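You operate a simulated robot arm through the tools that you are given. There is no shell and no other tool. Be economical: measure what you need, move in short steps, check, and stop when the job is done.

Carry out the task below with a simulated robot arm. There is one attempt and no reset: what you move stays moved.

TASK
Roll a green band down the middle of the white strip on the proof board.
Fine: lay the strip between the rails first, charge the brayer in the tray of green ink and cover the whole band, put the brayer back, then put the strip back where it lay.
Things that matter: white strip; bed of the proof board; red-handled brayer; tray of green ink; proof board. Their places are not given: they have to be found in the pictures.

It is judged by the outcome, as a careful person would: the job done as asked, and still so three seconds after it is handed in. It fails if anything else is knocked over, pushed out of place, dropped, spilled or broken.

THE ROBOT
A 6-joint arm with a two-finger parallel gripper, fixed in place. Base frame: the origin is at the foot of the arm, x ahead of it, y to its left, z up; the work surface is at about z = 0. Lengths are in m, angles in degrees, forces in N, time in s.
With the tool pointing down near the work surface it reaches from about 0.14 to 0.58 m from the base axis. Its first joint turns from -66.0 to 66.0 degrees. Payload 2.1 kg.
Tool frame: the origin (TCP) lies between the finger pads and is the grasp point; the fingertips stand 0.03 m ahead of it; z points along the fingers, y is the line along which they close. The gripper opens to 0.094 m. The fingers are 0.028 m wide and 0.01 m thick; the gripper's body (0.05 by 0.096 m) begins 0.055 m behind the TCP.
Orientation is that of the tool frame in the base frame, as a unit quaternion [x, y, z, w]. With the fingers straight down and closing along the base's y, the tool's x points along the base's -x, its y along +y and its z along -z.

THE INTERFACE
- The arm moves only by the tool jog_arm. Its argument "targets" is a list of rows, each an object (a shift or turn left out is 0, a gripper value left out holds the last) with "angular": the turn, a rotation vector about the tool's x, y, z in degrees, a list of three; "dp": the shift along the tool's x, y, z in m, a list of three; "fingers": the opening, from 0 (shut) to 1 (fully open). In form: [{"angular": [rx, ry, rz], "dp": [dx, dy, dz], "fingers": fingers}, ...]. A call has 1 to 10 rows; each row shifts and turns the commanded pose from where the row before left it, along the tool's axes as they then stand. A row lasts 0.2 s, in which the tool goes at most 0.05 m and 8.6 degrees; a call with a longer step from one row to the next is refused whole, and so is a gripper value outside its range. A pose out of reach is approached as far as the arm can. The call stops where the force on the tool passes 70 N (or 10 N more than at its start, if that is more) or the arm is blocked; 0.2 s more then pass. The fingers move at their own pace (about 0.072 m/s each) and stop on an object; they squeeze with about 31 N. The grip force told is the motor's: it shows also when the fingers shut on nothing. Time passes only in rows, and 0.2 s behind the last, so rows that do not move let the fingers close. It gives the time, the measured TCP pose, the force on the tool (base axes), the opening and the grip force at its end, in the units of the frame above (readings bear some noise).
- Cameras (640 x 400 px; columns grow to the right, rows downward): "scene" is fixed at [0.0487, -0.3703, 0.4818]; the picture's right is [0.83, -0.55, 0.00], its down [-0.33, -0.50, -0.80] and it looks along [0.44, 0.67, -0.60] (base axes); focal length 230 px, centre (320, 200). "wrist" rides on the gripper at [-0.037, 0, -0.058] in the tool frame; the picture's right is [0.00, -1.00, 0.00], its down [0.97, 0.00, -0.24] and it looks along [0.24, 0.00, 0.97] (tool axes); focal length 218 px, centre (320, 200).
- snapshot(camera): a new picture of that camera. No time passes.
- locate(camera, pixels): for up to 12 pixels [column, row] of the newest picture of that camera ("zoom" is the newest enlarged one), the place [x, y, z] in the base frame of the surface seen there, good to about 0.002 m. No time passes.
- zoom(camera, box): a new picture of the part [left, top, right, bottom] of that camera's present view, enlarged. No time passes.
- sign_off(): hands the job in; it is judged then, once.

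Work in short steps. Measure before you move; look again where a grasp or a placing could have gone wrong, and mend it. You have 80 turns and 34 pictures in all, the two below and enlarged ones among them. Open the gripper and draw the arm clear of the work before you hand the job in, unless the task says otherwise; then end with one line.

The tools are called after "Call:" as a command line: name --argument value ..., lists and objects as JSON in quotes. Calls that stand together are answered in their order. jog_arm: Moves the arm, as the interface text tells. Its arguments: {"type":"object","properties":{"targets":{"type":"array","items":{"type":"object","properties":{"angular":{"type":"array","items":{"type":"number"}},"dp":{"type":"array","items":{"type":"number"}},"fingers":{"type":"number"}}}}},"required":["targets"]} The other tools are called the same way: snapshot (camera) takes a picture; locate (camera, pixels) gives the place of the surface under pixels of a picture; zoom (camera, box) takes an enlarged picture of a part of a camera's view; sign_off () hands the job in.

At the start:

```text
time_s: 0.0
ee_pos: [0.347, -0.0473, 0.3555]
tcp_rot: [-0.001, 1.0, 0.0, -0.001]
contact_force: [0.3, 0.7, 0.7]
gripper_width: 0.0943
finger_force: 0.0
```

scene: 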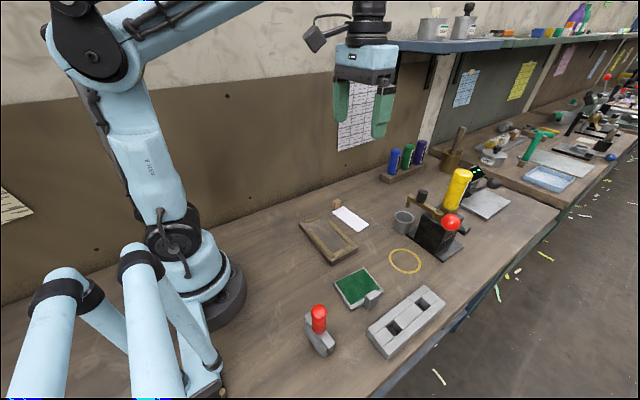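
wrist: 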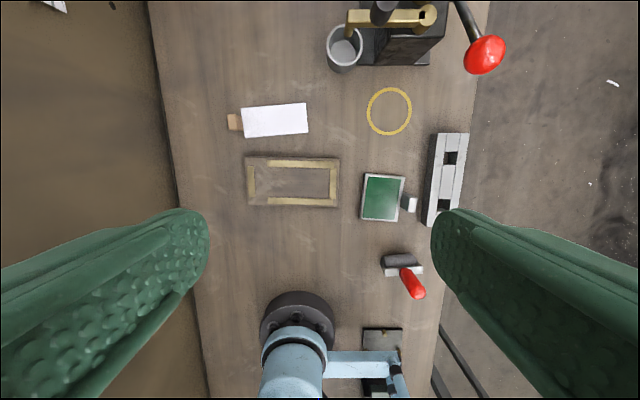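

The pictures show the strip at about (275,120) in the wrist view, the board at (293,182), the tray at (382,197) and the brayer at (405,275). I'll enlarge both views for detail.

Call:
zoom --camera "wrist" --box '[220, 90, 360, 220]'

Call:
zoom --camera "scene" --box '[280, 240, 460, 370]'

Call:
zoom --camera "scene" --box '[290, 190, 390, 270]'

Call:
locate --camera "wrist" --pixels '[[247, 159], [339, 159], [338, 206], [248, 206], [243, 109], [305, 103], [308, 131], [247, 137], [235, 122], [293, 182], [293, 163], [293, 201]]'

Call:
locate --camera "wrist" --pixels '[[365, 175], [405, 178], [399, 221], [361, 218], [409, 204], [383, 198], [383, 257], [420, 258], [422, 271], [385, 275], [405, 272], [416, 292]]'

```text
3.08 times, centred on (290, 155) of wrist
```

zoom: 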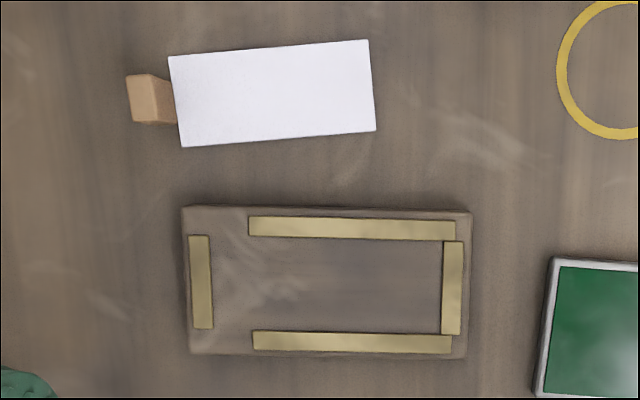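

```text
3.08 times, centred on (370, 305) of scene
```

zoom: 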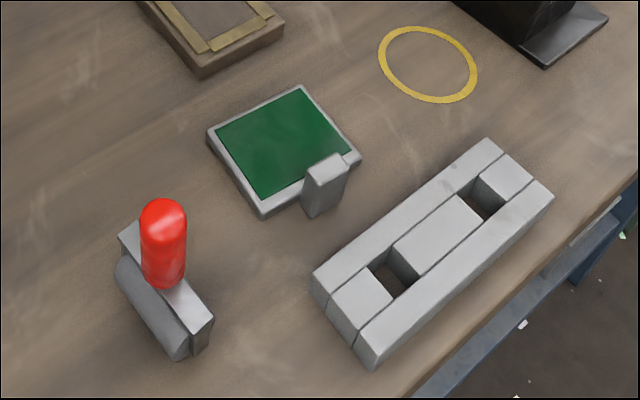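

```text
5.00 times, centred on (340, 230) of scene
```

zoom: 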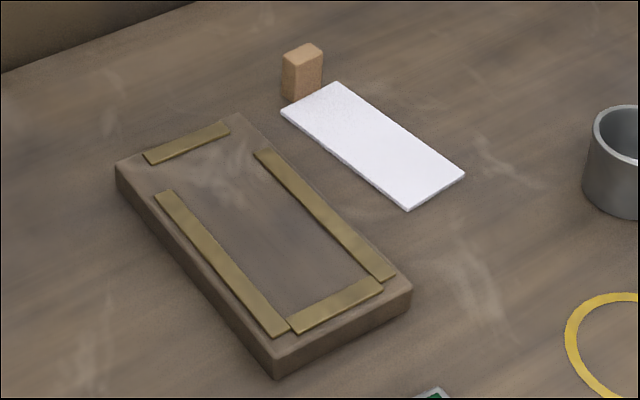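

```text
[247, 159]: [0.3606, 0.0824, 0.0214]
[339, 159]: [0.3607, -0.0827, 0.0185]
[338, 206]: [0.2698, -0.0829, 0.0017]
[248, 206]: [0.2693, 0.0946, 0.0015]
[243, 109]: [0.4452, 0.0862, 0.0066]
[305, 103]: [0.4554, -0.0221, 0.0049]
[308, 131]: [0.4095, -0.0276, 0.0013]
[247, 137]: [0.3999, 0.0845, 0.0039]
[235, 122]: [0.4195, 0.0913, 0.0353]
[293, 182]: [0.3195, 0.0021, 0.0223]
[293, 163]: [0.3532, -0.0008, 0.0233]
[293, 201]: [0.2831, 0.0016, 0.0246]
```

```text
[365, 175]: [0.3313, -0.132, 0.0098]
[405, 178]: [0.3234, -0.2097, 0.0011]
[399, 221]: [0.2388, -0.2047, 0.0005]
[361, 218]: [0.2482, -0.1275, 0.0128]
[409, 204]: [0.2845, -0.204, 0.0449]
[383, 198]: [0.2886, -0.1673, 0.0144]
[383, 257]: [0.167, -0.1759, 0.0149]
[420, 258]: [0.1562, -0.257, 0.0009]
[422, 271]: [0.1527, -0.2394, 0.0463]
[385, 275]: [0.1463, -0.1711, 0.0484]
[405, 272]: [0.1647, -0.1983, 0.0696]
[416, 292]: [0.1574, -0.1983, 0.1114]
```

I need finer measurements, so I'll enlarge the board and strip again and locate edges in that picture.

Call:
zoom --camera "wrist" --box '[225, 95, 345, 215]'

Call:
zoom --camera "wrist" --box '[355, 165, 475, 305]'

```text
3.33 times, centred on (285, 155) of wrist
```

zoom: 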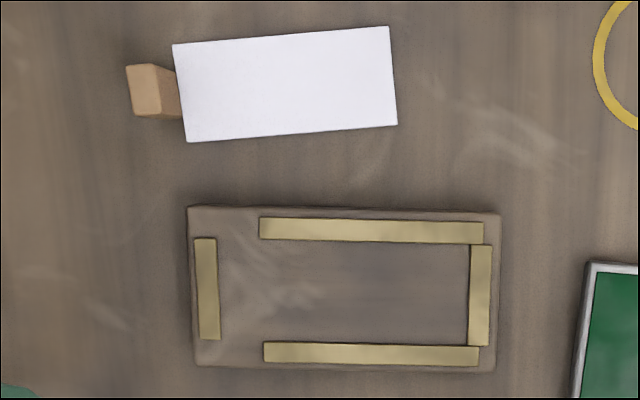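

```text
2.86 times, centred on (415, 235) of wrist
```

zoom: 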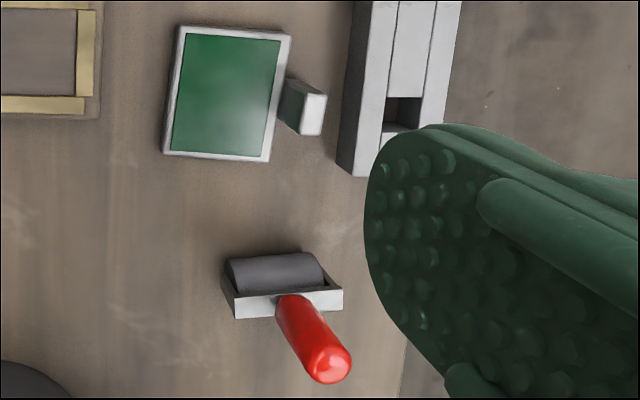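

Locating on the tray/brayer enlargement: tray interior corners, the roller ends, the frame and handle.

Call:
locate --camera "zoom" --pixels '[[186, 36], [280, 42], [264, 154], [173, 148], [225, 92], [300, 110], [232, 275], [318, 268], [238, 305], [336, 298], [290, 302], [328, 362]]'

Call:
locate --camera "scene" --pixels '[[315, 313], [321, 310], [318, 328], [317, 336], [321, 337], [334, 350], [307, 330], [372, 296], [365, 300]]'

Call:
zoom --camera "scene" --box '[290, 290, 350, 365]'

```text
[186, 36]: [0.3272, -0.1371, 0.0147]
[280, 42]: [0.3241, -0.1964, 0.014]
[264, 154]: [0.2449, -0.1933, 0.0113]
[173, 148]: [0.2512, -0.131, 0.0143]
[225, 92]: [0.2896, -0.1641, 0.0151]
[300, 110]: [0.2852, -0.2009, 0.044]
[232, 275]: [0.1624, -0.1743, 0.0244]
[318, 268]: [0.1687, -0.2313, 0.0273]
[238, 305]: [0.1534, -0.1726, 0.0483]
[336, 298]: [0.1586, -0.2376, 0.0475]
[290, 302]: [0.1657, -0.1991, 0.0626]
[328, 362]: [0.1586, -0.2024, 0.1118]
```

```text
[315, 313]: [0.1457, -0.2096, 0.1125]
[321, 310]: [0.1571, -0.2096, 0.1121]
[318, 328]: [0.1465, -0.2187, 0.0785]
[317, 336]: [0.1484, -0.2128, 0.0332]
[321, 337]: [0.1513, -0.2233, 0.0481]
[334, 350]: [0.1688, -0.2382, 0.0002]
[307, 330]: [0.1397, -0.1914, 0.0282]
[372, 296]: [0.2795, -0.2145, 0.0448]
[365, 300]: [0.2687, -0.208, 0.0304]
```

```text
5.33 times, centred on (320, 328) of scene
```

zoom: 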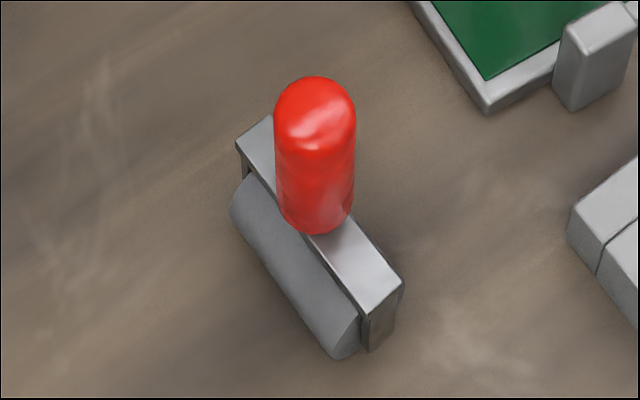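

The tray and brayer are measured. I'll move lower over the board and strip for precise rail and strip measurements.

Call:
jog_arm --targets '[{"dp": [-0.0095, 0.0143, 0.037]}, {"dp": [-0.0095, 0.0143, 0.037]}, {"dp": [-0.0095, 0.0143, 0.037]}, {"dp": [-0.0095, 0.0143, 0.037]}, {"dp": [0, 0, 0]}]'

Call:
snapshot --camera "wrist"

```text
time_s: 1.2
ee_pos: [0.3845, 0.0138, 0.2094]
tcp_rot: [0.0, 1.0, 0.0, 0.0]
contact_force: [0.6, 0.2, -0.7]
gripper_width: 0.094
finger_force: 0.1
```

```text
25 pictures are left
```

wrist: 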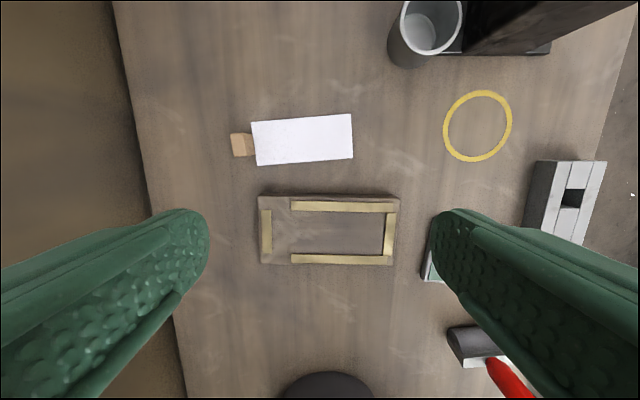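

Call:
zoom --camera "wrist" --box '[225, 100, 415, 280]'

```text
2.22 times, centred on (320, 190) of wrist
```

zoom: 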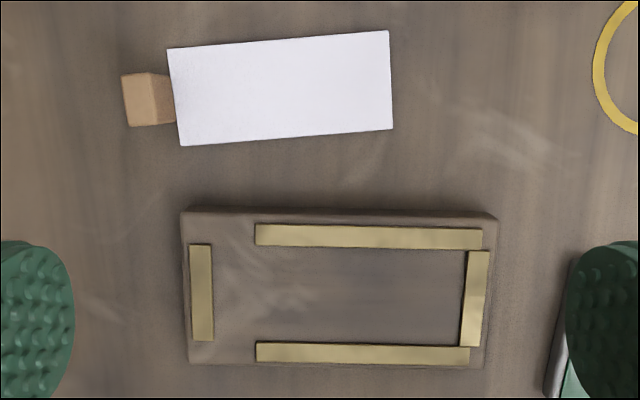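

Call:
locate --camera "zoom" --pixels '[[168, 50], [388, 32], [392, 128], [182, 144], [280, 88], [145, 85], [170, 122], [125, 75], [130, 124]]'

Call:
locate --camera "zoom" --pixels '[[258, 244], [480, 248], [258, 344], [460, 348], [212, 245], [213, 339], [468, 252], [461, 345], [280, 237], [400, 239], [300, 353], [400, 355]]'

Call:
locate --camera "zoom" --pixels '[[202, 260], [202, 320], [477, 270], [472, 330], [280, 270], [280, 320], [440, 270], [440, 320], [360, 295], [230, 300], [184, 214], [494, 220]]'

```text
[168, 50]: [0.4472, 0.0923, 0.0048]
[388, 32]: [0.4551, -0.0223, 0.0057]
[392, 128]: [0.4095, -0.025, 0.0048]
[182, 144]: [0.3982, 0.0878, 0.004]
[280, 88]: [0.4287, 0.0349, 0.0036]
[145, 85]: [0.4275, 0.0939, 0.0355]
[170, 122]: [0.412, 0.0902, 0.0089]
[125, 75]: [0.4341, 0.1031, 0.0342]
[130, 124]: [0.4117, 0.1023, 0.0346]
```

```text
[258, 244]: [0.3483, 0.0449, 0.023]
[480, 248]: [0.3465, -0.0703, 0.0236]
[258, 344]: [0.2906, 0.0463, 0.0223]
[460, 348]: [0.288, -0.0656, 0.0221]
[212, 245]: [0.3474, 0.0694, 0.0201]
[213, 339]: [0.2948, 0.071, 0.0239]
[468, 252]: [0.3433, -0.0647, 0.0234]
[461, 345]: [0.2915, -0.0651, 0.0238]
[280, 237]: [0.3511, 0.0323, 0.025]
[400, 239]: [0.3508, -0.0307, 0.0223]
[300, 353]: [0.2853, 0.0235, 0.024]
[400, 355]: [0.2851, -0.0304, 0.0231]
```

```text
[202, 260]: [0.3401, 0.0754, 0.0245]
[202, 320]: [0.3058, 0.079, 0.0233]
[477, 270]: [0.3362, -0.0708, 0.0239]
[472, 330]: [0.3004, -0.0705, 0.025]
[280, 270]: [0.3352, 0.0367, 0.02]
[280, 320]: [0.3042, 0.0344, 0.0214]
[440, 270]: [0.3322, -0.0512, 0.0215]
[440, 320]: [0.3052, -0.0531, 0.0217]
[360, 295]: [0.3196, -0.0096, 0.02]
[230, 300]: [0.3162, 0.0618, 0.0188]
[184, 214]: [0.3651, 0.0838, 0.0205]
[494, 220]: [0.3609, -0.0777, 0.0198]
```

Strip: centre about (0.4275, 0.033), 48 mm wide, turned about 4.6°. The bed lies at z≈0.0205, with rails at about x 0.2895 and 0.3475 and end stops at y −0.065 and 0.070. I'll turn the gripper 85.4° while lowering, with the fingers partly shut.

Call:
jog_arm --targets '[{"angular": [0, 0, 8.54], "dp": [0, 0, 0.007], "fingers": 0.75}, {"angular": [0, 0, 8.54], "dp": [0, 0, 0.007]}, {"angular": [0, 0, 8.54], "dp": [0, 0, 0.007]}, {"angular": [0, 0, 8.54], "dp": [0, 0, 0.007]}, {"angular": [0, 0, 8.54], "dp": [0, 0, 0.007]}, {"angular": [0, 0, 8.54], "dp": [0, 0, 0.007]}, {"angular": [0, 0, 8.54], "dp": [0, 0, 0.007]}, {"angular": [0, 0, 8.54], "dp": [0, 0, 0.007]}, {"angular": [0, 0, 8.54], "dp": [0, 0, 0.007]}, {"angular": [0, 0, 8.54], "dp": [0, 0, 0.007]}]'

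```text
time_s: 3.4
ee_pos: [0.3841, 0.0091, 0.1379]
tcp_rot: [0.679, 0.734, -0.001, 0.0]
contact_force: [0.0, 0.7, -0.9]
gripper_width: 0.0704
finger_force: 0.1
```

Yaw is right. I'll move over the strip and stop at z≈0.07 to check alignment.

Call:
jog_arm --targets '[{"dp": [0.0098, 0.0224, 0.01]}, {"dp": [0.0097, 0.0223, 0.02]}, {"dp": [0, 0, 0.037]}, {"dp": [0, 0, 0]}, {"dp": [0, 0, 0]}]'

Call:
snapshot --camera "wrist"

```text
time_s: 4.6
ee_pos: [0.4266, 0.0324, 0.0709]
tcp_rot: [0.678, 0.735, 0.0, 0.0]
contact_force: [0.3, -0.4, -0.7]
gripper_width: 0.0703
finger_force: 0.1
```

```text
23 pictures are left
```

wrist: 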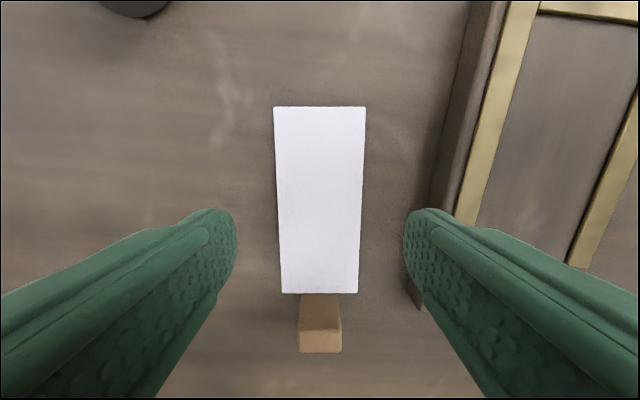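

The strip is centred on column 320 and aligned. I'll record its corners for the return, then go down to TCP z≈0.032 and close.

Call:
locate --camera "wrist" --pixels '[[275, 108], [364, 108], [281, 292], [358, 292], [320, 200], [320, 320]]'

Call:
jog_arm --targets '[{"dp": [0, 0, 0.02]}, {"dp": [0, 0, 0.013]}, {"dp": [0, 0, 0.0055]}, {"dp": [0, 0, 0]}, {"dp": [0, 0, 0], "fingers": 0.3}, {"fingers": 0.3}, {"fingers": 0.3}]'

```text
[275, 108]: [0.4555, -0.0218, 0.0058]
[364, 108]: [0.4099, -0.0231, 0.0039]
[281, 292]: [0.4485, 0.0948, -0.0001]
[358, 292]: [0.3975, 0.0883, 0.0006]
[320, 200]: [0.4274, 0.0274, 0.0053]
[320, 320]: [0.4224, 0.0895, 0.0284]
```

```text
time_s: 6.2
ee_pos: [0.4288, 0.0334, 0.033]
tcp_rot: [0.679, 0.735, 0.0, 0.0]
contact_force: [-0.1, 0.6, -0.1]
gripper_width: 0.0486
finger_force: 31.2
```

The strip is gripped at 48.6 mm. I'll lift 50 mm, turn 5.7° to match the board, and carry it over the bed.

Call:
jog_arm --targets '[{"dp": [0, 0, -0.01]}, {"dp": [0, 0, -0.02]}, {"dp": [0, 0, -0.02]}, {"angular": [0, 0, 5.7]}, {"dp": [-0.0082, -0.0271, 0]}, {"dp": [-0.0082, -0.0271, 0]}, {"dp": [-0.0081, -0.0271, 0]}, {"dp": [-0.0081, -0.0271, 0]}, {"dp": [0, 0, 0]}, {"dp": [0, 0, 0]}]'

Call:
snapshot --camera "wrist"

```text
time_s: 8.4
ee_pos: [0.3192, 0.0028, 0.0813]
tcp_rot: [0.714, 0.701, 0.001, -0.001]
contact_force: [-0.1, -0.8, 0.5]
gripper_width: 0.0488
finger_force: 30.8
```

```text
22 pictures are left
```

wrist: 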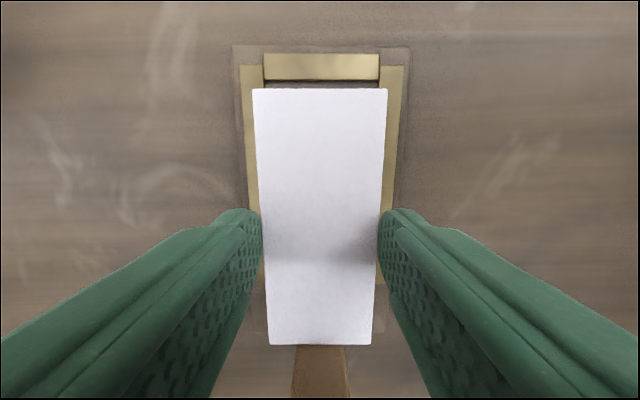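

There is a brown block at (320,370), beyond the strip end. I need to see whether the cork came along with the strip.

Call:
zoom --camera "scene" --box '[280, 170, 400, 270]'

```text
4.00 times, centred on (340, 220) of scene
```

zoom: 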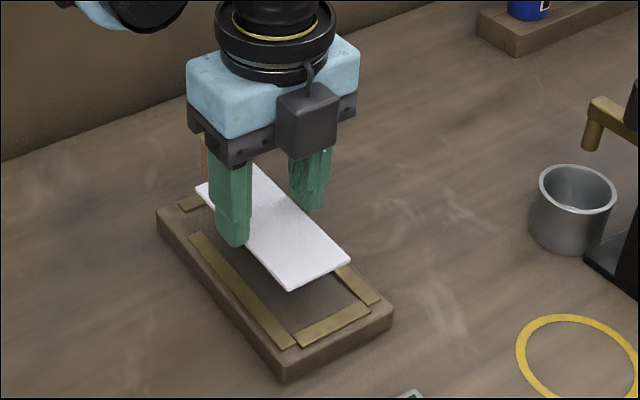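

The cork is a tab fixed to the strip's +y end and moved with it. Tab included, it spans 127 mm in a 135 mm bed, so I'll shift 6.5 mm toward −y and lower until the fingertips are just above the rails.

Call:
jog_arm --targets '[{"dp": [-0.0065, -0.001, 0]}, {"dp": [0, 0, 0.013]}, {"dp": [0, 0, 0.008]}, {"dp": [0, 0, 0.0045]}, {"dp": [0, 0, 0]}, {"dp": [0, 0, 0]}]'

Call:
snapshot --camera "wrist"

Call:
zoom --camera "scene" --box '[280, 190, 380, 270]'

```text
time_s: 9.8
ee_pos: [0.3165, -0.0047, 0.0568]
tcp_rot: [0.714, 0.701, 0.0, 0.0]
contact_force: [0.4, 0.5, 0.4]
gripper_width: 0.0487
finger_force: 31.2
```

```text
20 pictures are left
```

wrist: 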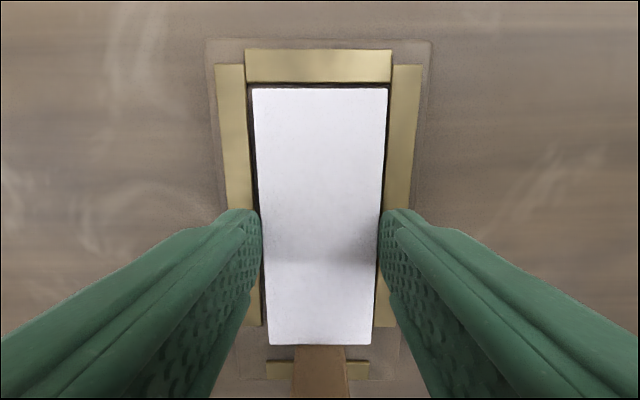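

```text
5.00 times, centred on (330, 230) of scene
```

zoom: 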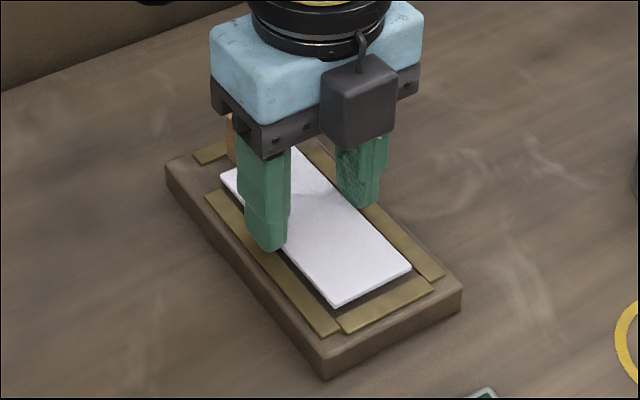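

The strip sits centred with about 3 mm clearance at each end, tab included. I'll lower 1.5 mm, release and lift.

Call:
jog_arm --targets '[{"dp": [0, 0, 0.0015]}, {"dp": [0, 0, 0]}, {"fingers": 0.7}, {"fingers": 0.7}, {"dp": [0, 0, -0.01]}, {"dp": [0, 0, -0.03]}, {"dp": [0, 0, -0.045]}, {"dp": [0, 0, -0.045]}, {"dp": [0, 0, 0]}]'

Call:
snapshot --camera "wrist"

```text
time_s: 11.8
ee_pos: [0.3178, -0.0042, 0.1846]
tcp_rot: [0.714, 0.7, 0.0, 0.0]
contact_force: [0.0, 0.5, 0.5]
gripper_width: 0.0658
finger_force: 0.1
```

```text
18 pictures are left
```

wrist: 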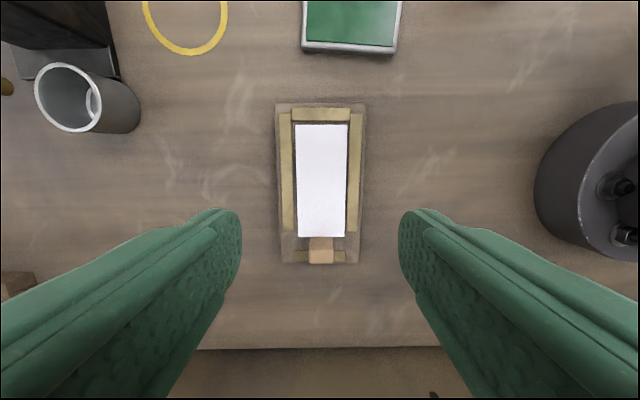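

The strip lies flat between the rails. I'll measure it, then move above the brayer and turn to match its roller axis (about 5.4° off y).

Call:
locate --camera "wrist" --pixels '[[296, 125], [346, 125], [299, 236], [345, 236], [320, 140], [320, 180], [320, 220], [321, 242], [320, 260], [286, 160], [353, 160]]'

Call:
jog_arm --targets '[{"angular": [0, 0, -6.5]}, {"dp": [-0.0307, -0.0302, -0.0025]}, {"dp": [-0.0307, -0.0302, -0.0025]}, {"dp": [-0.0307, -0.0302, -0.0025]}, {"dp": [-0.0307, -0.0302, -0.0025]}, {"dp": [-0.0307, -0.0302, -0.0025]}, {"dp": [-0.0307, -0.0302, -0.0025]}, {"dp": [0, 0, 0]}, {"dp": [0, 0, 0]}]'

Call:
snapshot --camera "wrist"

```text
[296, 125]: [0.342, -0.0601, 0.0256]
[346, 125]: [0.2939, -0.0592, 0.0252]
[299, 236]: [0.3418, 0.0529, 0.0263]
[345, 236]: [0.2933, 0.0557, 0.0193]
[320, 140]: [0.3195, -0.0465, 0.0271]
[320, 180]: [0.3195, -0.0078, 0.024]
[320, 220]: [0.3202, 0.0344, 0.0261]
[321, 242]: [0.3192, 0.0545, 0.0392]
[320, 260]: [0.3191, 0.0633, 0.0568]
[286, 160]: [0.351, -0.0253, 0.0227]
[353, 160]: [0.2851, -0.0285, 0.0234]
```

```text
time_s: 13.8
ee_pos: [0.1536, -0.2042, 0.1992]
tcp_rot: [0.673, 0.74, 0.0, 0.001]
contact_force: [-0.2, -0.2, 0.0]
gripper_width: 0.0658
finger_force: 0.0
```

```text
17 pictures are left
```

wrist: 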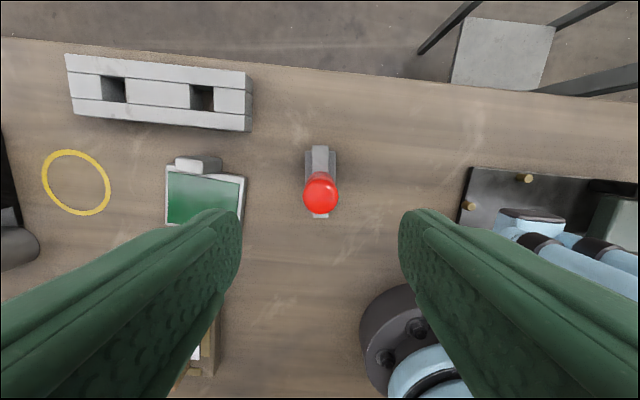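

The brayer is straight below, its bar vertical in the picture. I'll enlarge it and locate points.

Call:
zoom --camera "wrist" --box '[270, 130, 370, 240]'

Call:
locate --camera "wrist" --pixels '[[321, 194], [304, 195], [338, 195], [321, 148], [321, 216], [313, 148], [329, 148], [307, 152], [335, 152], [307, 208], [335, 208], [200, 163]]'

```text
3.64 times, centred on (320, 185) of wrist
```

zoom: 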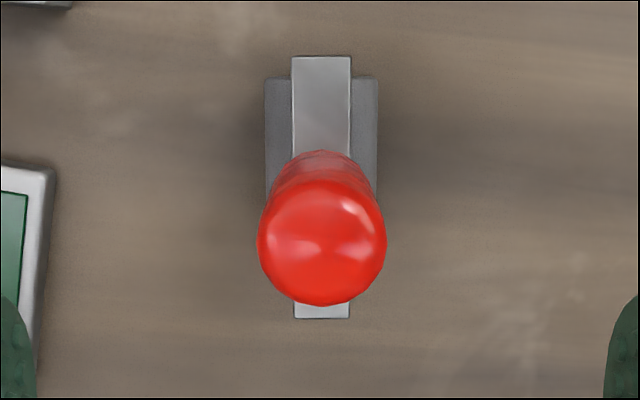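

```text
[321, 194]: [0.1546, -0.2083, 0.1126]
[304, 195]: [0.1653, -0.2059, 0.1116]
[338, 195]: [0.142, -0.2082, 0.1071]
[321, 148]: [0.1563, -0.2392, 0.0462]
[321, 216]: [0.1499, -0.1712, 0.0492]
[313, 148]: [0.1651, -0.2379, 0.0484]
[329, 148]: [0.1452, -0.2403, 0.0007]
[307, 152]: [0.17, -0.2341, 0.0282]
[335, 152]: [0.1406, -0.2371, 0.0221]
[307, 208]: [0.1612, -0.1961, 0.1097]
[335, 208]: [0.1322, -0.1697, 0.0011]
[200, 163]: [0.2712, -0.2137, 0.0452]
```

Handle centre about (0.154,-0.207), dia 27 mm, top 0.113. The bar top is at 0.048 and the roller radius is about 16 mm. I'll descend to TCP z≈0.088 and grip.

Call:
jog_arm --targets '[{"dp": [-0.002, 0, 0.035]}, {"dp": [0, 0, 0.035]}, {"dp": [0, 0, 0.025]}, {"dp": [0, 0, 0.0165]}, {"dp": [0, 0, 0]}, {"fingers": 0.05}, {"fingers": 0.05}, {"fingers": 0.05}, {"fingers": 0.05}]'

```text
time_s: 15.8
ee_pos: [0.1555, -0.204, 0.0888]
tcp_rot: [0.673, 0.739, 0.0, 0.0]
contact_force: [-1.7, 1.2, 6.1]
gripper_width: 0.0256
finger_force: 31.0
```

The brayer is gripped (25.6 mm); roller bottom is 0.088 below the TCP. I'll lift it 75 mm and turn the roller axis along x to match the tray's length.

Call:
jog_arm --targets '[{"dp": [0, 0, -0.015]}, {"dp": [0, 0, -0.03]}, {"angular": [0, 0, -8.08], "dp": [0, 0, -0.03]}, {"angular": [0, 0, -8.08]}, {"angular": [0, 0, -8.08]}, {"angular": [0, 0, -8.08]}, {"angular": [0, 0, -8.08]}, {"angular": [0, 0, -8.08]}, {"angular": [0, 0, -8.08]}, {"angular": [0, 0, -8.08]}]'

Call:
jog_arm --targets '[{"angular": [0, 0, -8.08]}, {"angular": [0, 0, -8.08]}, {"dp": [-0.0323, 0.0188, 0]}, {"dp": [-0.0323, 0.0188, 0]}, {"dp": [-0.0323, 0.0188, 0]}, {"dp": [-0.0324, 0.0188, 0]}, {"dp": [0, 0, 0]}, {"dp": [0, 0, 0]}]'

Call:
snapshot --camera "wrist"

Call:
zoom --camera "scene" --box '[300, 200, 420, 340]'

```text
time_s: 18.0
ee_pos: [0.1548, -0.206, 0.164]
tcp_rot: [0.172, 0.985, 0.001, 0.0]
contact_force: [-0.3, 0.5, -2.9]
gripper_width: 0.0251
finger_force: 30.6
```

```text
time_s: 19.8
ee_pos: [0.2877, -0.1386, 0.1636]
tcp_rot: [0.033, 0.999, 0.0, 0.001]
contact_force: [0.3, -0.8, -2.7]
gripper_width: 0.0253
finger_force: 30.7
```

```text
15 pictures are left
```

wrist: 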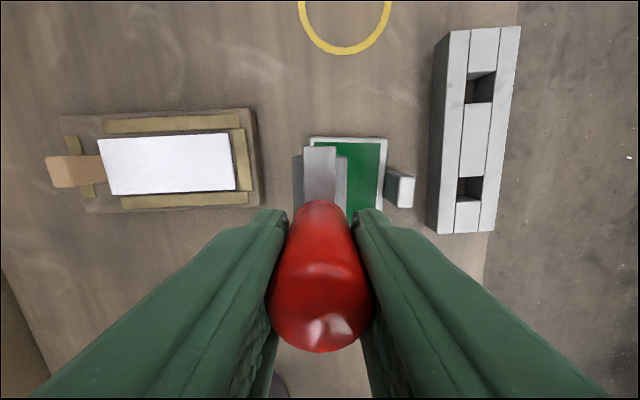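

```text
2.86 times, centred on (360, 270) of scene
```

zoom: 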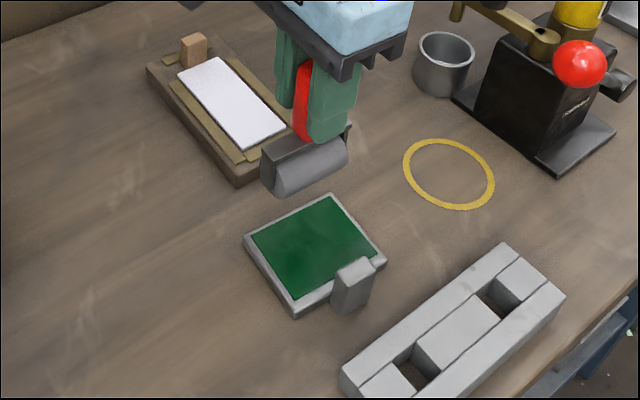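

The brayer hangs over the tray's +y side, aligned with its length. I'll lower to just above the ink while watching the force.

Call:
jog_arm --targets '[{"dp": [0, -0.003, 0.03]}, {"dp": [0, 0, 0.02]}, {"dp": [0, 0, 0.007]}, {"dp": [0, 0, 0.002]}, {"dp": [0, 0, 0.001]}, {"dp": [0, 0, 0]}]'

```text
time_s: 21.2
ee_pos: [0.2862, -0.1419, 0.1047]
tcp_rot: [0.033, 0.999, 0.0, 0.0]
contact_force: [-3.2, -1.3, 10.4]
gripper_width: 0.0256
finger_force: 30.9
```

Contact at about 13 N. I'll roll 38 mm toward −y, then check the force.

Call:
jog_arm --targets '[{"dp": [0, -0.0095, 0]}, {"dp": [0, -0.0095, 0]}, {"dp": [0, -0.0095, 0]}, {"dp": [0, -0.0095, 0]}, {"dp": [0, 0, 0]}]'

Call:
zoom --camera "scene" --box '[310, 220, 410, 320]'

```text
time_s: 22.4
ee_pos: [0.2857, -0.1808, 0.1027]
tcp_rot: [0.033, 0.999, -0.002, 0.001]
contact_force: [0.1, 0.1, -0.5]
gripper_width: 0.0252
finger_force: 31.4
```

```text
4.00 times, centred on (360, 270) of scene
```

zoom: 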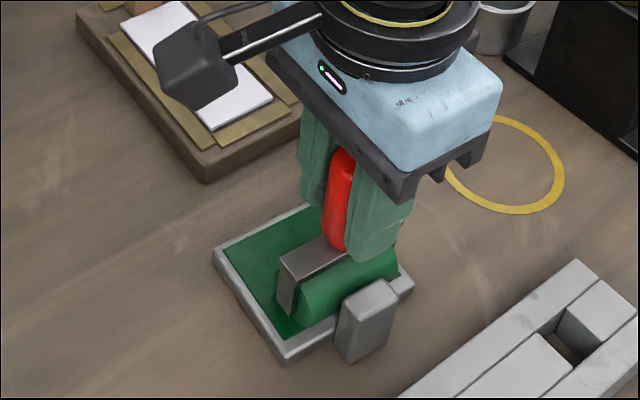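

The roller is already green, and the load dropped (it had been riding near the rim at first). I'll make more one-way strokes, lifting back each time, so the full circumference gets inked.

Call:
jog_arm --targets '[{"dp": [0, 0, -0.01]}, {"dp": [0, 0.03, 0]}, {"dp": [0, 0, 0.0105]}, {"dp": [0, -0.01, 0]}, {"dp": [0, -0.01, 0]}, {"dp": [0, -0.01, 0]}, {"dp": [0, 0, -0.01]}, {"dp": [0, 0.03, 0]}, {"dp": [0, 0, 0.01]}, {"dp": [0, 0, 0]}]'

Call:
jog_arm --targets '[{"dp": [0, -0.01, 0]}, {"dp": [0, -0.01, 0]}, {"dp": [0, -0.01, 0]}, {"dp": [0, 0, -0.01]}, {"dp": [0, 0.03, 0]}, {"dp": [0, 0, 0.0105]}, {"dp": [0, -0.01, 0]}, {"dp": [0, -0.01, 0]}, {"dp": [0, -0.01, 0]}, {"dp": [0, 0, 0]}]'

```text
time_s: 24.6
ee_pos: [0.2885, -0.1516, 0.1036]
tcp_rot: [0.033, 0.999, 0.0, 0.001]
contact_force: [-0.8, -0.5, 2.6]
gripper_width: 0.0251
finger_force: 31.2
```

```text
time_s: 26.8
ee_pos: [0.2854, -0.1791, 0.1027]
tcp_rot: [0.033, 0.999, -0.001, 0.0]
contact_force: [1.0, 6.0, 17.6]
gripper_width: 0.0253
finger_force: 30.8
```

Contact is firm now (about 20 N). I'll do one more stroke, lift high and turn −3.3° to match the strip.

Call:
jog_arm --targets '[{"dp": [0, 0, -0.01]}, {"dp": [0, 0.03, 0]}, {"dp": [0, 0, 0.01]}, {"dp": [0, -0.01, 0]}, {"dp": [0, -0.01, 0]}, {"dp": [0, -0.01, 0]}, {"dp": [0, 0.005, -0.02]}, {"dp": [0, 0, -0.04]}, {"angular": [0, 0, -3.3], "dp": [0, 0, -0.04]}, {"dp": [0, 0, 0]}]'

Call:
snapshot --camera "scene"

```text
time_s: 29.0
ee_pos: [0.2868, -0.1763, 0.2013]
tcp_rot: [0.004, 1.0, 0.0, 0.0]
contact_force: [-0.7, 0.0, -2.0]
gripper_width: 0.0252
finger_force: 31.4
```

```text
12 pictures are left
```

scene: 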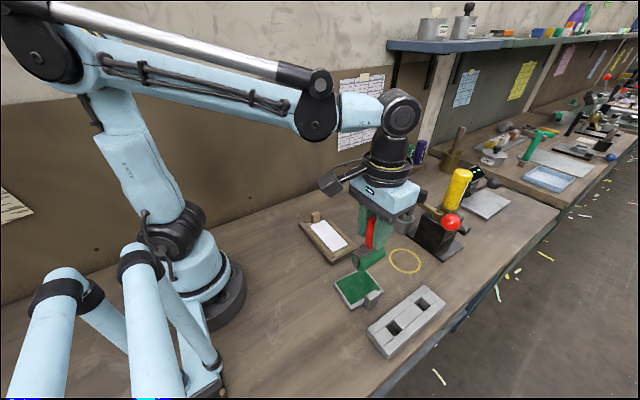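

The roller is fully green. I'll carry it over the strip's tab end (y≈0.034), staying high.

Call:
jog_arm --targets '[{"dp": [-0.00616, 0.0422, 0]}, {"dp": [-0.00616, 0.0422, 0]}, {"dp": [-0.00616, 0.0422, 0]}, {"dp": [-0.00616, 0.0422, 0]}, {"dp": [-0.00616, 0.0422, 0]}, {"dp": [0, 0, 0]}, {"dp": [0, 0, 0.03]}, {"dp": [0, 0, 0]}, {"dp": [0, 0, 0]}]'

Call:
snapshot --camera "wrist"

```text
time_s: 31.0
ee_pos: [0.3198, 0.0355, 0.1728]
tcp_rot: [0.004, 1.0, 0.0, -0.001]
contact_force: [-0.1, -0.5, -2.6]
gripper_width: 0.0251
finger_force: 31.2
```

```text
11 pictures are left
```

wrist: 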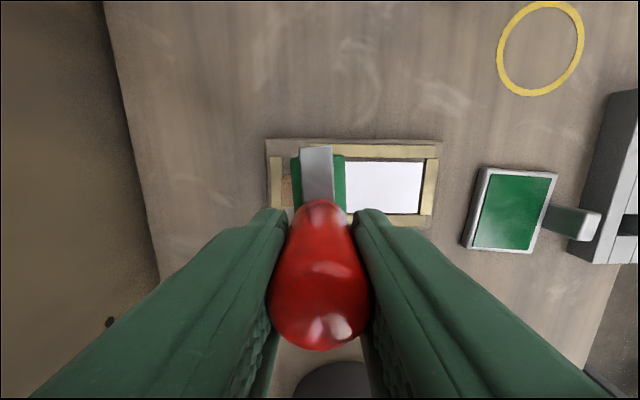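

Aligned, with the tab just left of the roller. I'll descend toward contact near TCP z≈0.114.

Call:
jog_arm --targets '[{"dp": [0, 0, 0.03]}, {"dp": [0, 0, 0.018]}, {"dp": [0, 0, 0.006]}, {"dp": [0, 0, 0.002]}, {"dp": [0, 0, 0.0015]}, {"dp": [0, 0, 0]}]'

```text
time_s: 32.4
ee_pos: [0.3199, 0.0342, 0.1157]
tcp_rot: [0.004, 1.0, 0.0, 0.001]
contact_force: [2.2, -1.2, 16.1]
gripper_width: 0.0252
finger_force: 31.2
```

Contact at about 18 N. I'll roll toward −y along the whole strip.

Call:
jog_arm --targets '[{"dp": [0, -0.0094, 0]}, {"dp": [0, -0.0094, 0]}, {"dp": [0, -0.0094, 0]}, {"dp": [0, -0.0094, 0]}, {"dp": [0, -0.0094, 0]}, {"dp": [0, -0.0094, 0]}, {"dp": [0, -0.0094, 0]}, {"dp": [0, -0.0094, 0]}, {"dp": [0, -0.0094, 0]}, {"dp": [0, -0.0084, 0]}]'

Call:
zoom --camera "scene" --box '[290, 190, 390, 280]'

```text
time_s: 34.6
ee_pos: [0.3178, -0.0587, 0.1138]
tcp_rot: [0.005, 1.0, 0.0, 0.0]
contact_force: [0.5, -0.2, -0.2]
gripper_width: 0.0251
finger_force: 31.1
```

```text
4.44 times, centred on (340, 235) of scene
```

zoom: 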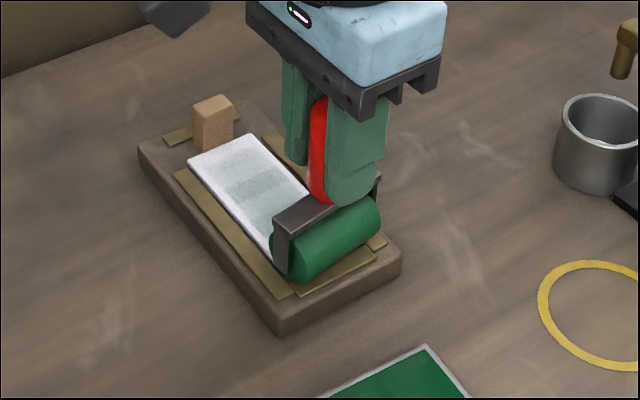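

A pale band, narrower than the strip, has printed. It needs more pressure and more passes, so I'll lower 1 mm and roll back.

Call:
jog_arm --targets '[{"dp": [0, 0.0093, 0.001]}, {"dp": [0, 0.0093, 0]}, {"dp": [0, 0.0093, 0]}, {"dp": [0, 0.0093, 0]}, {"dp": [0, 0.0093, 0]}, {"dp": [0, 0.0093, 0]}, {"dp": [0, 0.0093, 0]}, {"dp": [0, 0.0093, 0]}, {"dp": [0, 0.0093, 0]}, {"dp": [0, 0.0093, 0]}]'

Call:
jog_arm --targets '[{"dp": [0, -0.0093, 0]}, {"dp": [0, -0.0093, 0]}, {"dp": [0, -0.0093, 0]}, {"dp": [0, -0.0093, 0]}, {"dp": [0, -0.0093, 0]}, {"dp": [0, -0.0093, 0]}, {"dp": [0, -0.0093, 0]}, {"dp": [0, -0.0093, 0]}, {"dp": [0, -0.0093, 0]}, {"dp": [0, -0.0093, 0]}]'

Call:
zoom --camera "scene" --box '[290, 190, 390, 280]'

```text
time_s: 36.8
ee_pos: [0.3182, 0.0355, 0.1135]
tcp_rot: [0.004, 1.0, 0.0, -0.001]
contact_force: [0.5, -1.2, 0.1]
gripper_width: 0.0246
finger_force: 31.3
```

```text
time_s: 39.0
ee_pos: [0.3187, -0.0586, 0.1144]
tcp_rot: [0.004, 1.0, 0.0, 0.0]
contact_force: [-0.5, 0.2, -2.9]
gripper_width: 0.0239
finger_force: 31.1
```

```text
4.44 times, centred on (340, 235) of scene
```

zoom: 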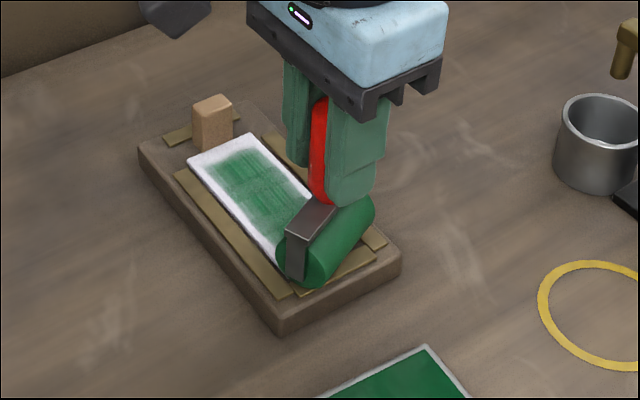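

The band is coming up, but the brayer seems to have shifted in the grip and the load is gone. I'll lift and look.

Call:
jog_arm --targets '[{"dp": [0, 0, -0.01]}, {"dp": [0, 0, -0.04]}, {"dp": [0, -0.04, -0.01]}, {"dp": [0, -0.04, 0]}, {"dp": [0, 0, 0]}]'

Call:
snapshot --camera "wrist"

Call:
zoom --camera "scene" --box '[300, 180, 420, 300]'

```text
time_s: 40.2
ee_pos: [0.3174, -0.1383, 0.174]
tcp_rot: [0.004, 1.0, 0.001, 0.0]
contact_force: [0.4, -0.2, -3.5]
gripper_width: 0.024
finger_force: 31.1
```

```text
8 pictures are left
```

wrist: 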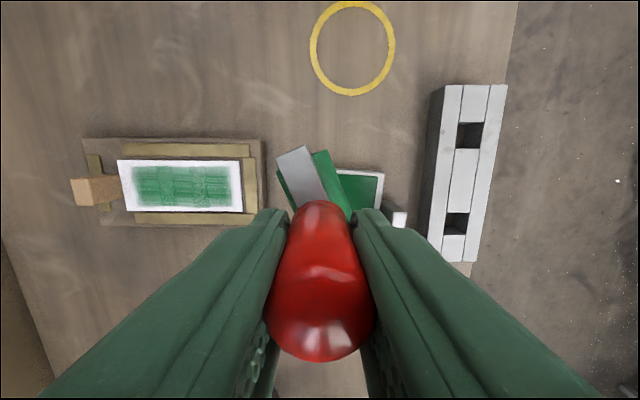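

```text
3.33 times, centred on (360, 240) of scene
```

zoom: 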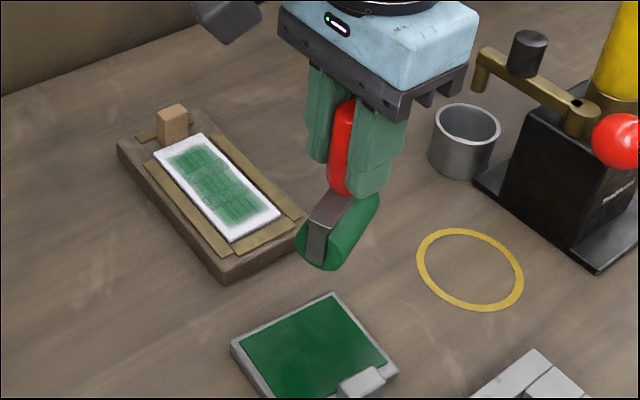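

The brayer yawed inside the grip; the band is nearly complete but streaky. I'll measure the yaw on the bar and strip band, then compensate with the tool.

Call:
locate --camera "wrist" --pixels '[[281, 155], [306, 146], [293, 151], [300, 170], [307, 188], [299, 207], [326, 196], [327, 152], [345, 205], [290, 178]]'

Call:
locate --camera "wrist" --pixels '[[119, 161], [241, 160], [243, 210], [127, 210], [134, 170], [228, 168], [230, 205], [140, 203], [78, 180], [180, 185]]'

```text
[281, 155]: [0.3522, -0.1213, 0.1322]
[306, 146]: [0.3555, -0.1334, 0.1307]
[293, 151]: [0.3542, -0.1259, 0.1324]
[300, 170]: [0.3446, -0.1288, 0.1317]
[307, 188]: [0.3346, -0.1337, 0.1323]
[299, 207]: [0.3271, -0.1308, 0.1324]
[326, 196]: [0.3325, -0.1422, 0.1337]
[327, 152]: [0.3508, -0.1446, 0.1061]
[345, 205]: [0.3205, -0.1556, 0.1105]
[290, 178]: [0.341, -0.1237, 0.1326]
```

```text
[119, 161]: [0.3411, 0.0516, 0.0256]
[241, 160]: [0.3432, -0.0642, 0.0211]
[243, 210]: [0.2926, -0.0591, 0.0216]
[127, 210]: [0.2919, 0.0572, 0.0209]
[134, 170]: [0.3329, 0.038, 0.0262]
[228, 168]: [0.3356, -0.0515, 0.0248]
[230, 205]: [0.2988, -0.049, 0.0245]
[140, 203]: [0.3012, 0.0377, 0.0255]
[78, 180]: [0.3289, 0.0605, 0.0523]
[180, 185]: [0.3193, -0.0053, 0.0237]
```

The brayer is yawed 20.5° in the grip; turning the tool +23.8° lines the roller up with the tray again. I'll recharge lightly, first positioning just above the ink.

Call:
jog_arm --targets '[{"angular": [0, 0, 7.93]}, {"angular": [0, 0, 7.93]}, {"angular": [0, 0, 7.94]}, {"dp": [0.0237, -0.0213, 0]}, {"dp": [0, 0, 0.03]}, {"dp": [0, 0, 0.03]}, {"dp": [0, 0, 0.009]}, {"dp": [0, 0, 0.002]}, {"dp": [0, 0, 0]}]'

```text
time_s: 42.2
ee_pos: [0.287, -0.1493, 0.102]
tcp_rot: [0.211, 0.978, -0.001, 0.0]
contact_force: [0.5, 0.3, -3.1]
gripper_width: 0.0237
finger_force: 30.9
```

No contact yet at z 0.102, so the handle slid slightly up in the grip. I'll lower in small steps.

Call:
jog_arm --targets '[{"dp": [0, 0, 0.001]}, {"dp": [0, 0, 0]}]'

Call:
jog_arm --targets '[{"dp": [0, 0, 0.001]}, {"dp": [0, 0, 0]}]'

```text
time_s: 42.8
ee_pos: [0.2881, -0.1486, 0.1023]
tcp_rot: [0.211, 0.977, 0.001, 0.0]
contact_force: [-0.7, 1.2, 3.9]
gripper_width: 0.0238
finger_force: 31.1
```

```text
time_s: 43.4
ee_pos: [0.2871, -0.148, 0.1007]
tcp_rot: [0.211, 0.978, 0.0, 0.0]
contact_force: [-0.5, 0.2, 22.4]
gripper_width: 0.0239
finger_force: 30.8
```

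Contact is found (about 17 N/mm). I'll ease off 0.7 mm and make three light strokes.

Call:
jog_arm --targets '[{"dp": [0, 0, -0.0007]}, {"dp": [-0.0053, -0.014, 0]}, {"dp": [-0.0052, -0.0141, 0]}, {"dp": [0, 0, -0.01]}, {"dp": [0.0105, 0.0281, 0]}, {"dp": [0, 0, 0.01]}, {"dp": [-0.0053, -0.014, 0]}, {"dp": [-0.0052, -0.0141, 0]}, {"dp": [0, 0, -0.01]}, {"dp": [0.0105, 0.0281, 0]}]'

Call:
jog_arm --targets '[{"dp": [0, 0, 0.01]}, {"dp": [-0.0053, -0.014, 0]}, {"dp": [-0.0052, -0.0141, 0]}, {"dp": [0, 0, -0.01]}, {"dp": [0.0105, 0.0281, 0]}, {"dp": [0, 0, 0.01]}, {"dp": [-0.0053, -0.014, 0]}, {"dp": [-0.0052, -0.0141, 0]}, {"dp": [0, 0, 0]}]'

```text
time_s: 45.6
ee_pos: [0.284, -0.1493, 0.1131]
tcp_rot: [0.211, 0.977, 0.0, 0.0]
contact_force: [-0.4, 0.2, -2.4]
gripper_width: 0.0238
finger_force: 31.0
```

```text
time_s: 47.6
ee_pos: [0.2865, -0.1789, 0.1021]
tcp_rot: [0.21, 0.978, 0.0, 0.0]
contact_force: [-0.2, -1.4, -2.9]
gripper_width: 0.0239
finger_force: 30.9
```

At the −y end there's little load; I'll press 0.8 mm more and roll back and forth once.

Call:
jog_arm --targets '[{"dp": [0, 0, 0.001]}, {"dp": [0.0053, 0.014, 0]}, {"dp": [0.0052, 0.0141, 0]}, {"dp": [0, 0, 0]}]'

Call:
jog_arm --targets '[{"dp": [0, 0, -0.01]}, {"dp": [-0.0105, -0.0281, 0]}, {"dp": [0, 0, 0.01]}, {"dp": [0.0053, 0.014, 0]}, {"dp": [0.0052, 0.0141, 0]}, {"dp": [0, 0, -0.02]}, {"dp": [0, 0, -0.045]}, {"dp": [0, 0, 0]}]'

Call:
snapshot --camera "wrist"

```text
time_s: 48.6
ee_pos: [0.2882, -0.149, 0.1001]
tcp_rot: [0.211, 0.977, -0.001, 0.001]
contact_force: [-0.8, -9.8, 26.0]
gripper_width: 0.024
finger_force: 30.3
```

```text
time_s: 50.4
ee_pos: [0.2859, -0.1462, 0.1661]
tcp_rot: [0.21, 0.978, -0.001, 0.0]
contact_force: [0.2, -0.1, -2.0]
gripper_width: 0.0237
finger_force: 31.1
```

```text
6 pictures are left
```

wrist: 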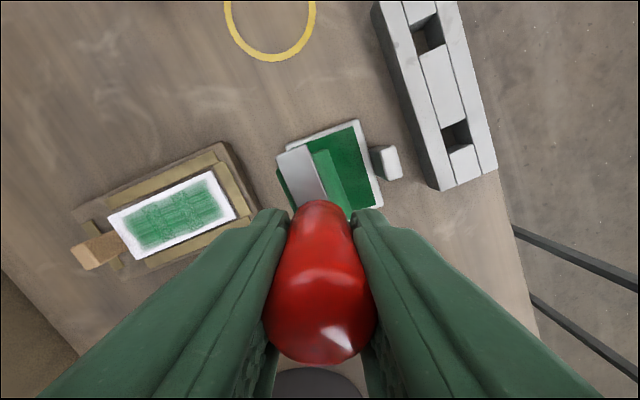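

I'll verify the bar's yaw now.

Call:
locate --camera "wrist" --pixels '[[280, 156], [297, 203], [307, 148], [325, 196], [288, 180], [318, 180], [294, 152], [310, 195]]'

```text
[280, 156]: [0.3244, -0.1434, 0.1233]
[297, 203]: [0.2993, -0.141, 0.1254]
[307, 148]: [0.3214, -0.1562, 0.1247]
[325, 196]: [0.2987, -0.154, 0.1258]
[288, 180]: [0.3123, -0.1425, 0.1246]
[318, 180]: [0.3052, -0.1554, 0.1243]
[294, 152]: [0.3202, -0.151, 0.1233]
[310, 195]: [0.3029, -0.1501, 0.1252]
```

The bar now lies at −5.5°, so I'll turn −5.5° to be square with the strip, carry it back to the tab end, and descend to just above contact.

Call:
jog_arm --targets '[{"angular": [0, 0, -5.5]}, {"dp": [0.00805, 0.0453, 0]}, {"dp": [0.00805, 0.0453, 0]}, {"dp": [0.00805, 0.0453, 0]}, {"dp": [0.00805, 0.0453, 0]}, {"dp": [0, 0, 0]}, {"dp": [0, 0, 0.03]}, {"dp": [0, 0, 0.019]}, {"dp": [0, 0, 0.002]}, {"dp": [0, 0, 0]}]'

```text
time_s: 52.6
ee_pos: [0.3149, 0.0347, 0.1141]
tcp_rot: [0.164, 0.986, 0.0, 0.0]
contact_force: [0.3, 1.1, -0.9]
gripper_width: 0.0238
finger_force: 30.5
```

Nearly touching. I'll press 0.8 mm and roll toward −y in short segments, watching the force.

Call:
jog_arm --targets '[{"dp": [0, 0, 0.0008]}, {"dp": [0, 0, 0]}]'

Call:
jog_arm --targets '[{"dp": [-0.00303, -0.0089, 0]}, {"dp": [-0.00303, -0.0089, 0]}, {"dp": [-0.00303, -0.0089, 0]}, {"dp": [-0.00303, -0.0089, 0]}, {"dp": [-0.00303, -0.0089, 0]}, {"dp": [0, 0, 0]}]'

```text
time_s: 53.2
ee_pos: [0.3152, 0.0362, 0.1139]
tcp_rot: [0.164, 0.987, 0.001, 0.0]
contact_force: [-0.2, 0.0, -3.2]
gripper_width: 0.0237
finger_force: 31.1
```

```text
time_s: 54.6
ee_pos: [0.3145, -0.0124, 0.1146]
tcp_rot: [0.163, 0.987, 0.0, 0.0]
contact_force: [-0.8, 0.0, -1.7]
gripper_width: 0.024
finger_force: 31.0
```

Still little load at z≈0.114. I'll lower in 0.8 mm steps here.

Call:
jog_arm --targets '[{"dp": [0, 0, 0.0008]}, {"dp": [0, 0, 0]}]'

Call:
jog_arm --targets '[{"dp": [0, 0, 0.0008]}, {"dp": [0, 0, 0]}]'

```text
time_s: 55.2
ee_pos: [0.3153, -0.0134, 0.1136]
tcp_rot: [0.163, 0.987, 0.001, -0.001]
contact_force: [0.8, 0.2, -2.9]
gripper_width: 0.0236
finger_force: 30.6
```

```text
time_s: 55.8
ee_pos: [0.3156, -0.0131, 0.1133]
tcp_rot: [0.163, 0.987, -0.001, 0.0]
contact_force: [-0.5, 0.2, 6.4]
gripper_width: 0.024
finger_force: 30.8
```

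About 9 N of contact. I'll roll to the −y end, then back the full length toward the tab.

Call:
jog_arm --targets '[{"dp": [-0.00303, -0.0089, 0.0002]}, {"dp": [-0.00303, -0.0089, 0]}, {"dp": [-0.00303, -0.0089, 0]}, {"dp": [-0.00303, -0.0089, 0]}, {"dp": [-0.0026, -0.0076, 0]}, {"dp": [0, 0, 0]}]'

Call:
jog_arm --targets '[{"dp": [0.00303, 0.0089, 0.0003]}, {"dp": [0.00303, 0.0089, 0]}, {"dp": [0.00303, 0.0089, 0]}, {"dp": [0.00303, 0.0089, 0]}, {"dp": [0.00303, 0.0089, 0]}, {"dp": [0.00303, 0.0089, 0]}, {"dp": [0.00303, 0.0089, 0]}, {"dp": [0.00303, 0.0089, 0]}, {"dp": [0.00303, 0.0089, 0]}, {"dp": [0.0029, 0.0085, 0]}]'

```text
time_s: 57.2
ee_pos: [0.3142, -0.0601, 0.1119]
tcp_rot: [0.163, 0.987, -0.001, 0.0]
contact_force: [-0.5, 1.7, 7.8]
gripper_width: 0.0238
finger_force: 31.2
```

```text
time_s: 59.4
ee_pos: [0.3162, 0.0361, 0.1115]
tcp_rot: [0.163, 0.987, 0.0, 0.0]
contact_force: [0.3, -4.1, 7.2]
gripper_width: 0.0237
finger_force: 31.1
```

Good load throughout. I'll make one more pass down and look.

Call:
jog_arm --targets '[{"dp": [-0.00303, -0.0089, 0.0003]}, {"dp": [-0.00303, -0.0089, 0]}, {"dp": [-0.00303, -0.0089, 0]}, {"dp": [-0.00303, -0.0089, 0]}, {"dp": [-0.00303, -0.0089, 0]}, {"dp": [-0.00303, -0.0089, 0]}, {"dp": [-0.00303, -0.0089, 0]}, {"dp": [-0.00303, -0.0089, 0]}, {"dp": [-0.00303, -0.0089, 0]}, {"dp": [-0.0029, -0.0085, 0]}]'

Call:
jog_arm --targets '[{"dp": [0, 0, -0.01]}, {"dp": [0, 0, -0.045]}, {"dp": [-0.0129, -0.0379, -0.02]}, {"dp": [-0.0129, -0.0379, 0]}, {"dp": [0, 0, 0]}, {"dp": [0, 0, 0]}]'

Call:
snapshot --camera "wrist"

```text
time_s: 61.6
ee_pos: [0.3135, -0.0591, 0.1114]
tcp_rot: [0.163, 0.987, 0.0, 0.0]
contact_force: [0.8, 3.6, 4.8]
gripper_width: 0.0238
finger_force: 30.8
```

```text
time_s: 63.0
ee_pos: [0.3145, -0.1391, 0.1867]
tcp_rot: [0.164, 0.987, 0.0, 0.0]
contact_force: [-0.5, 0.1, -1.4]
gripper_width: 0.0237
finger_force: 30.7
```

```text
5 pictures are left
```

wrist: 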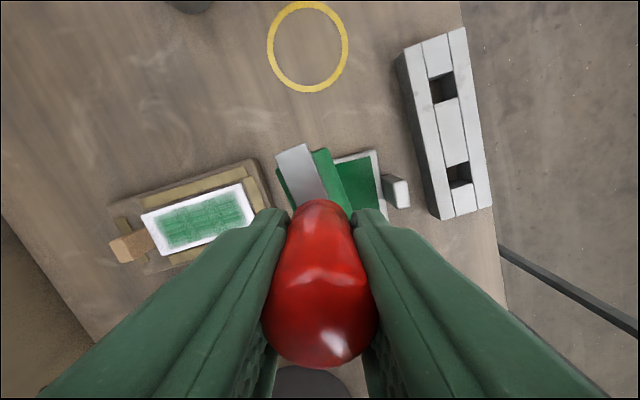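

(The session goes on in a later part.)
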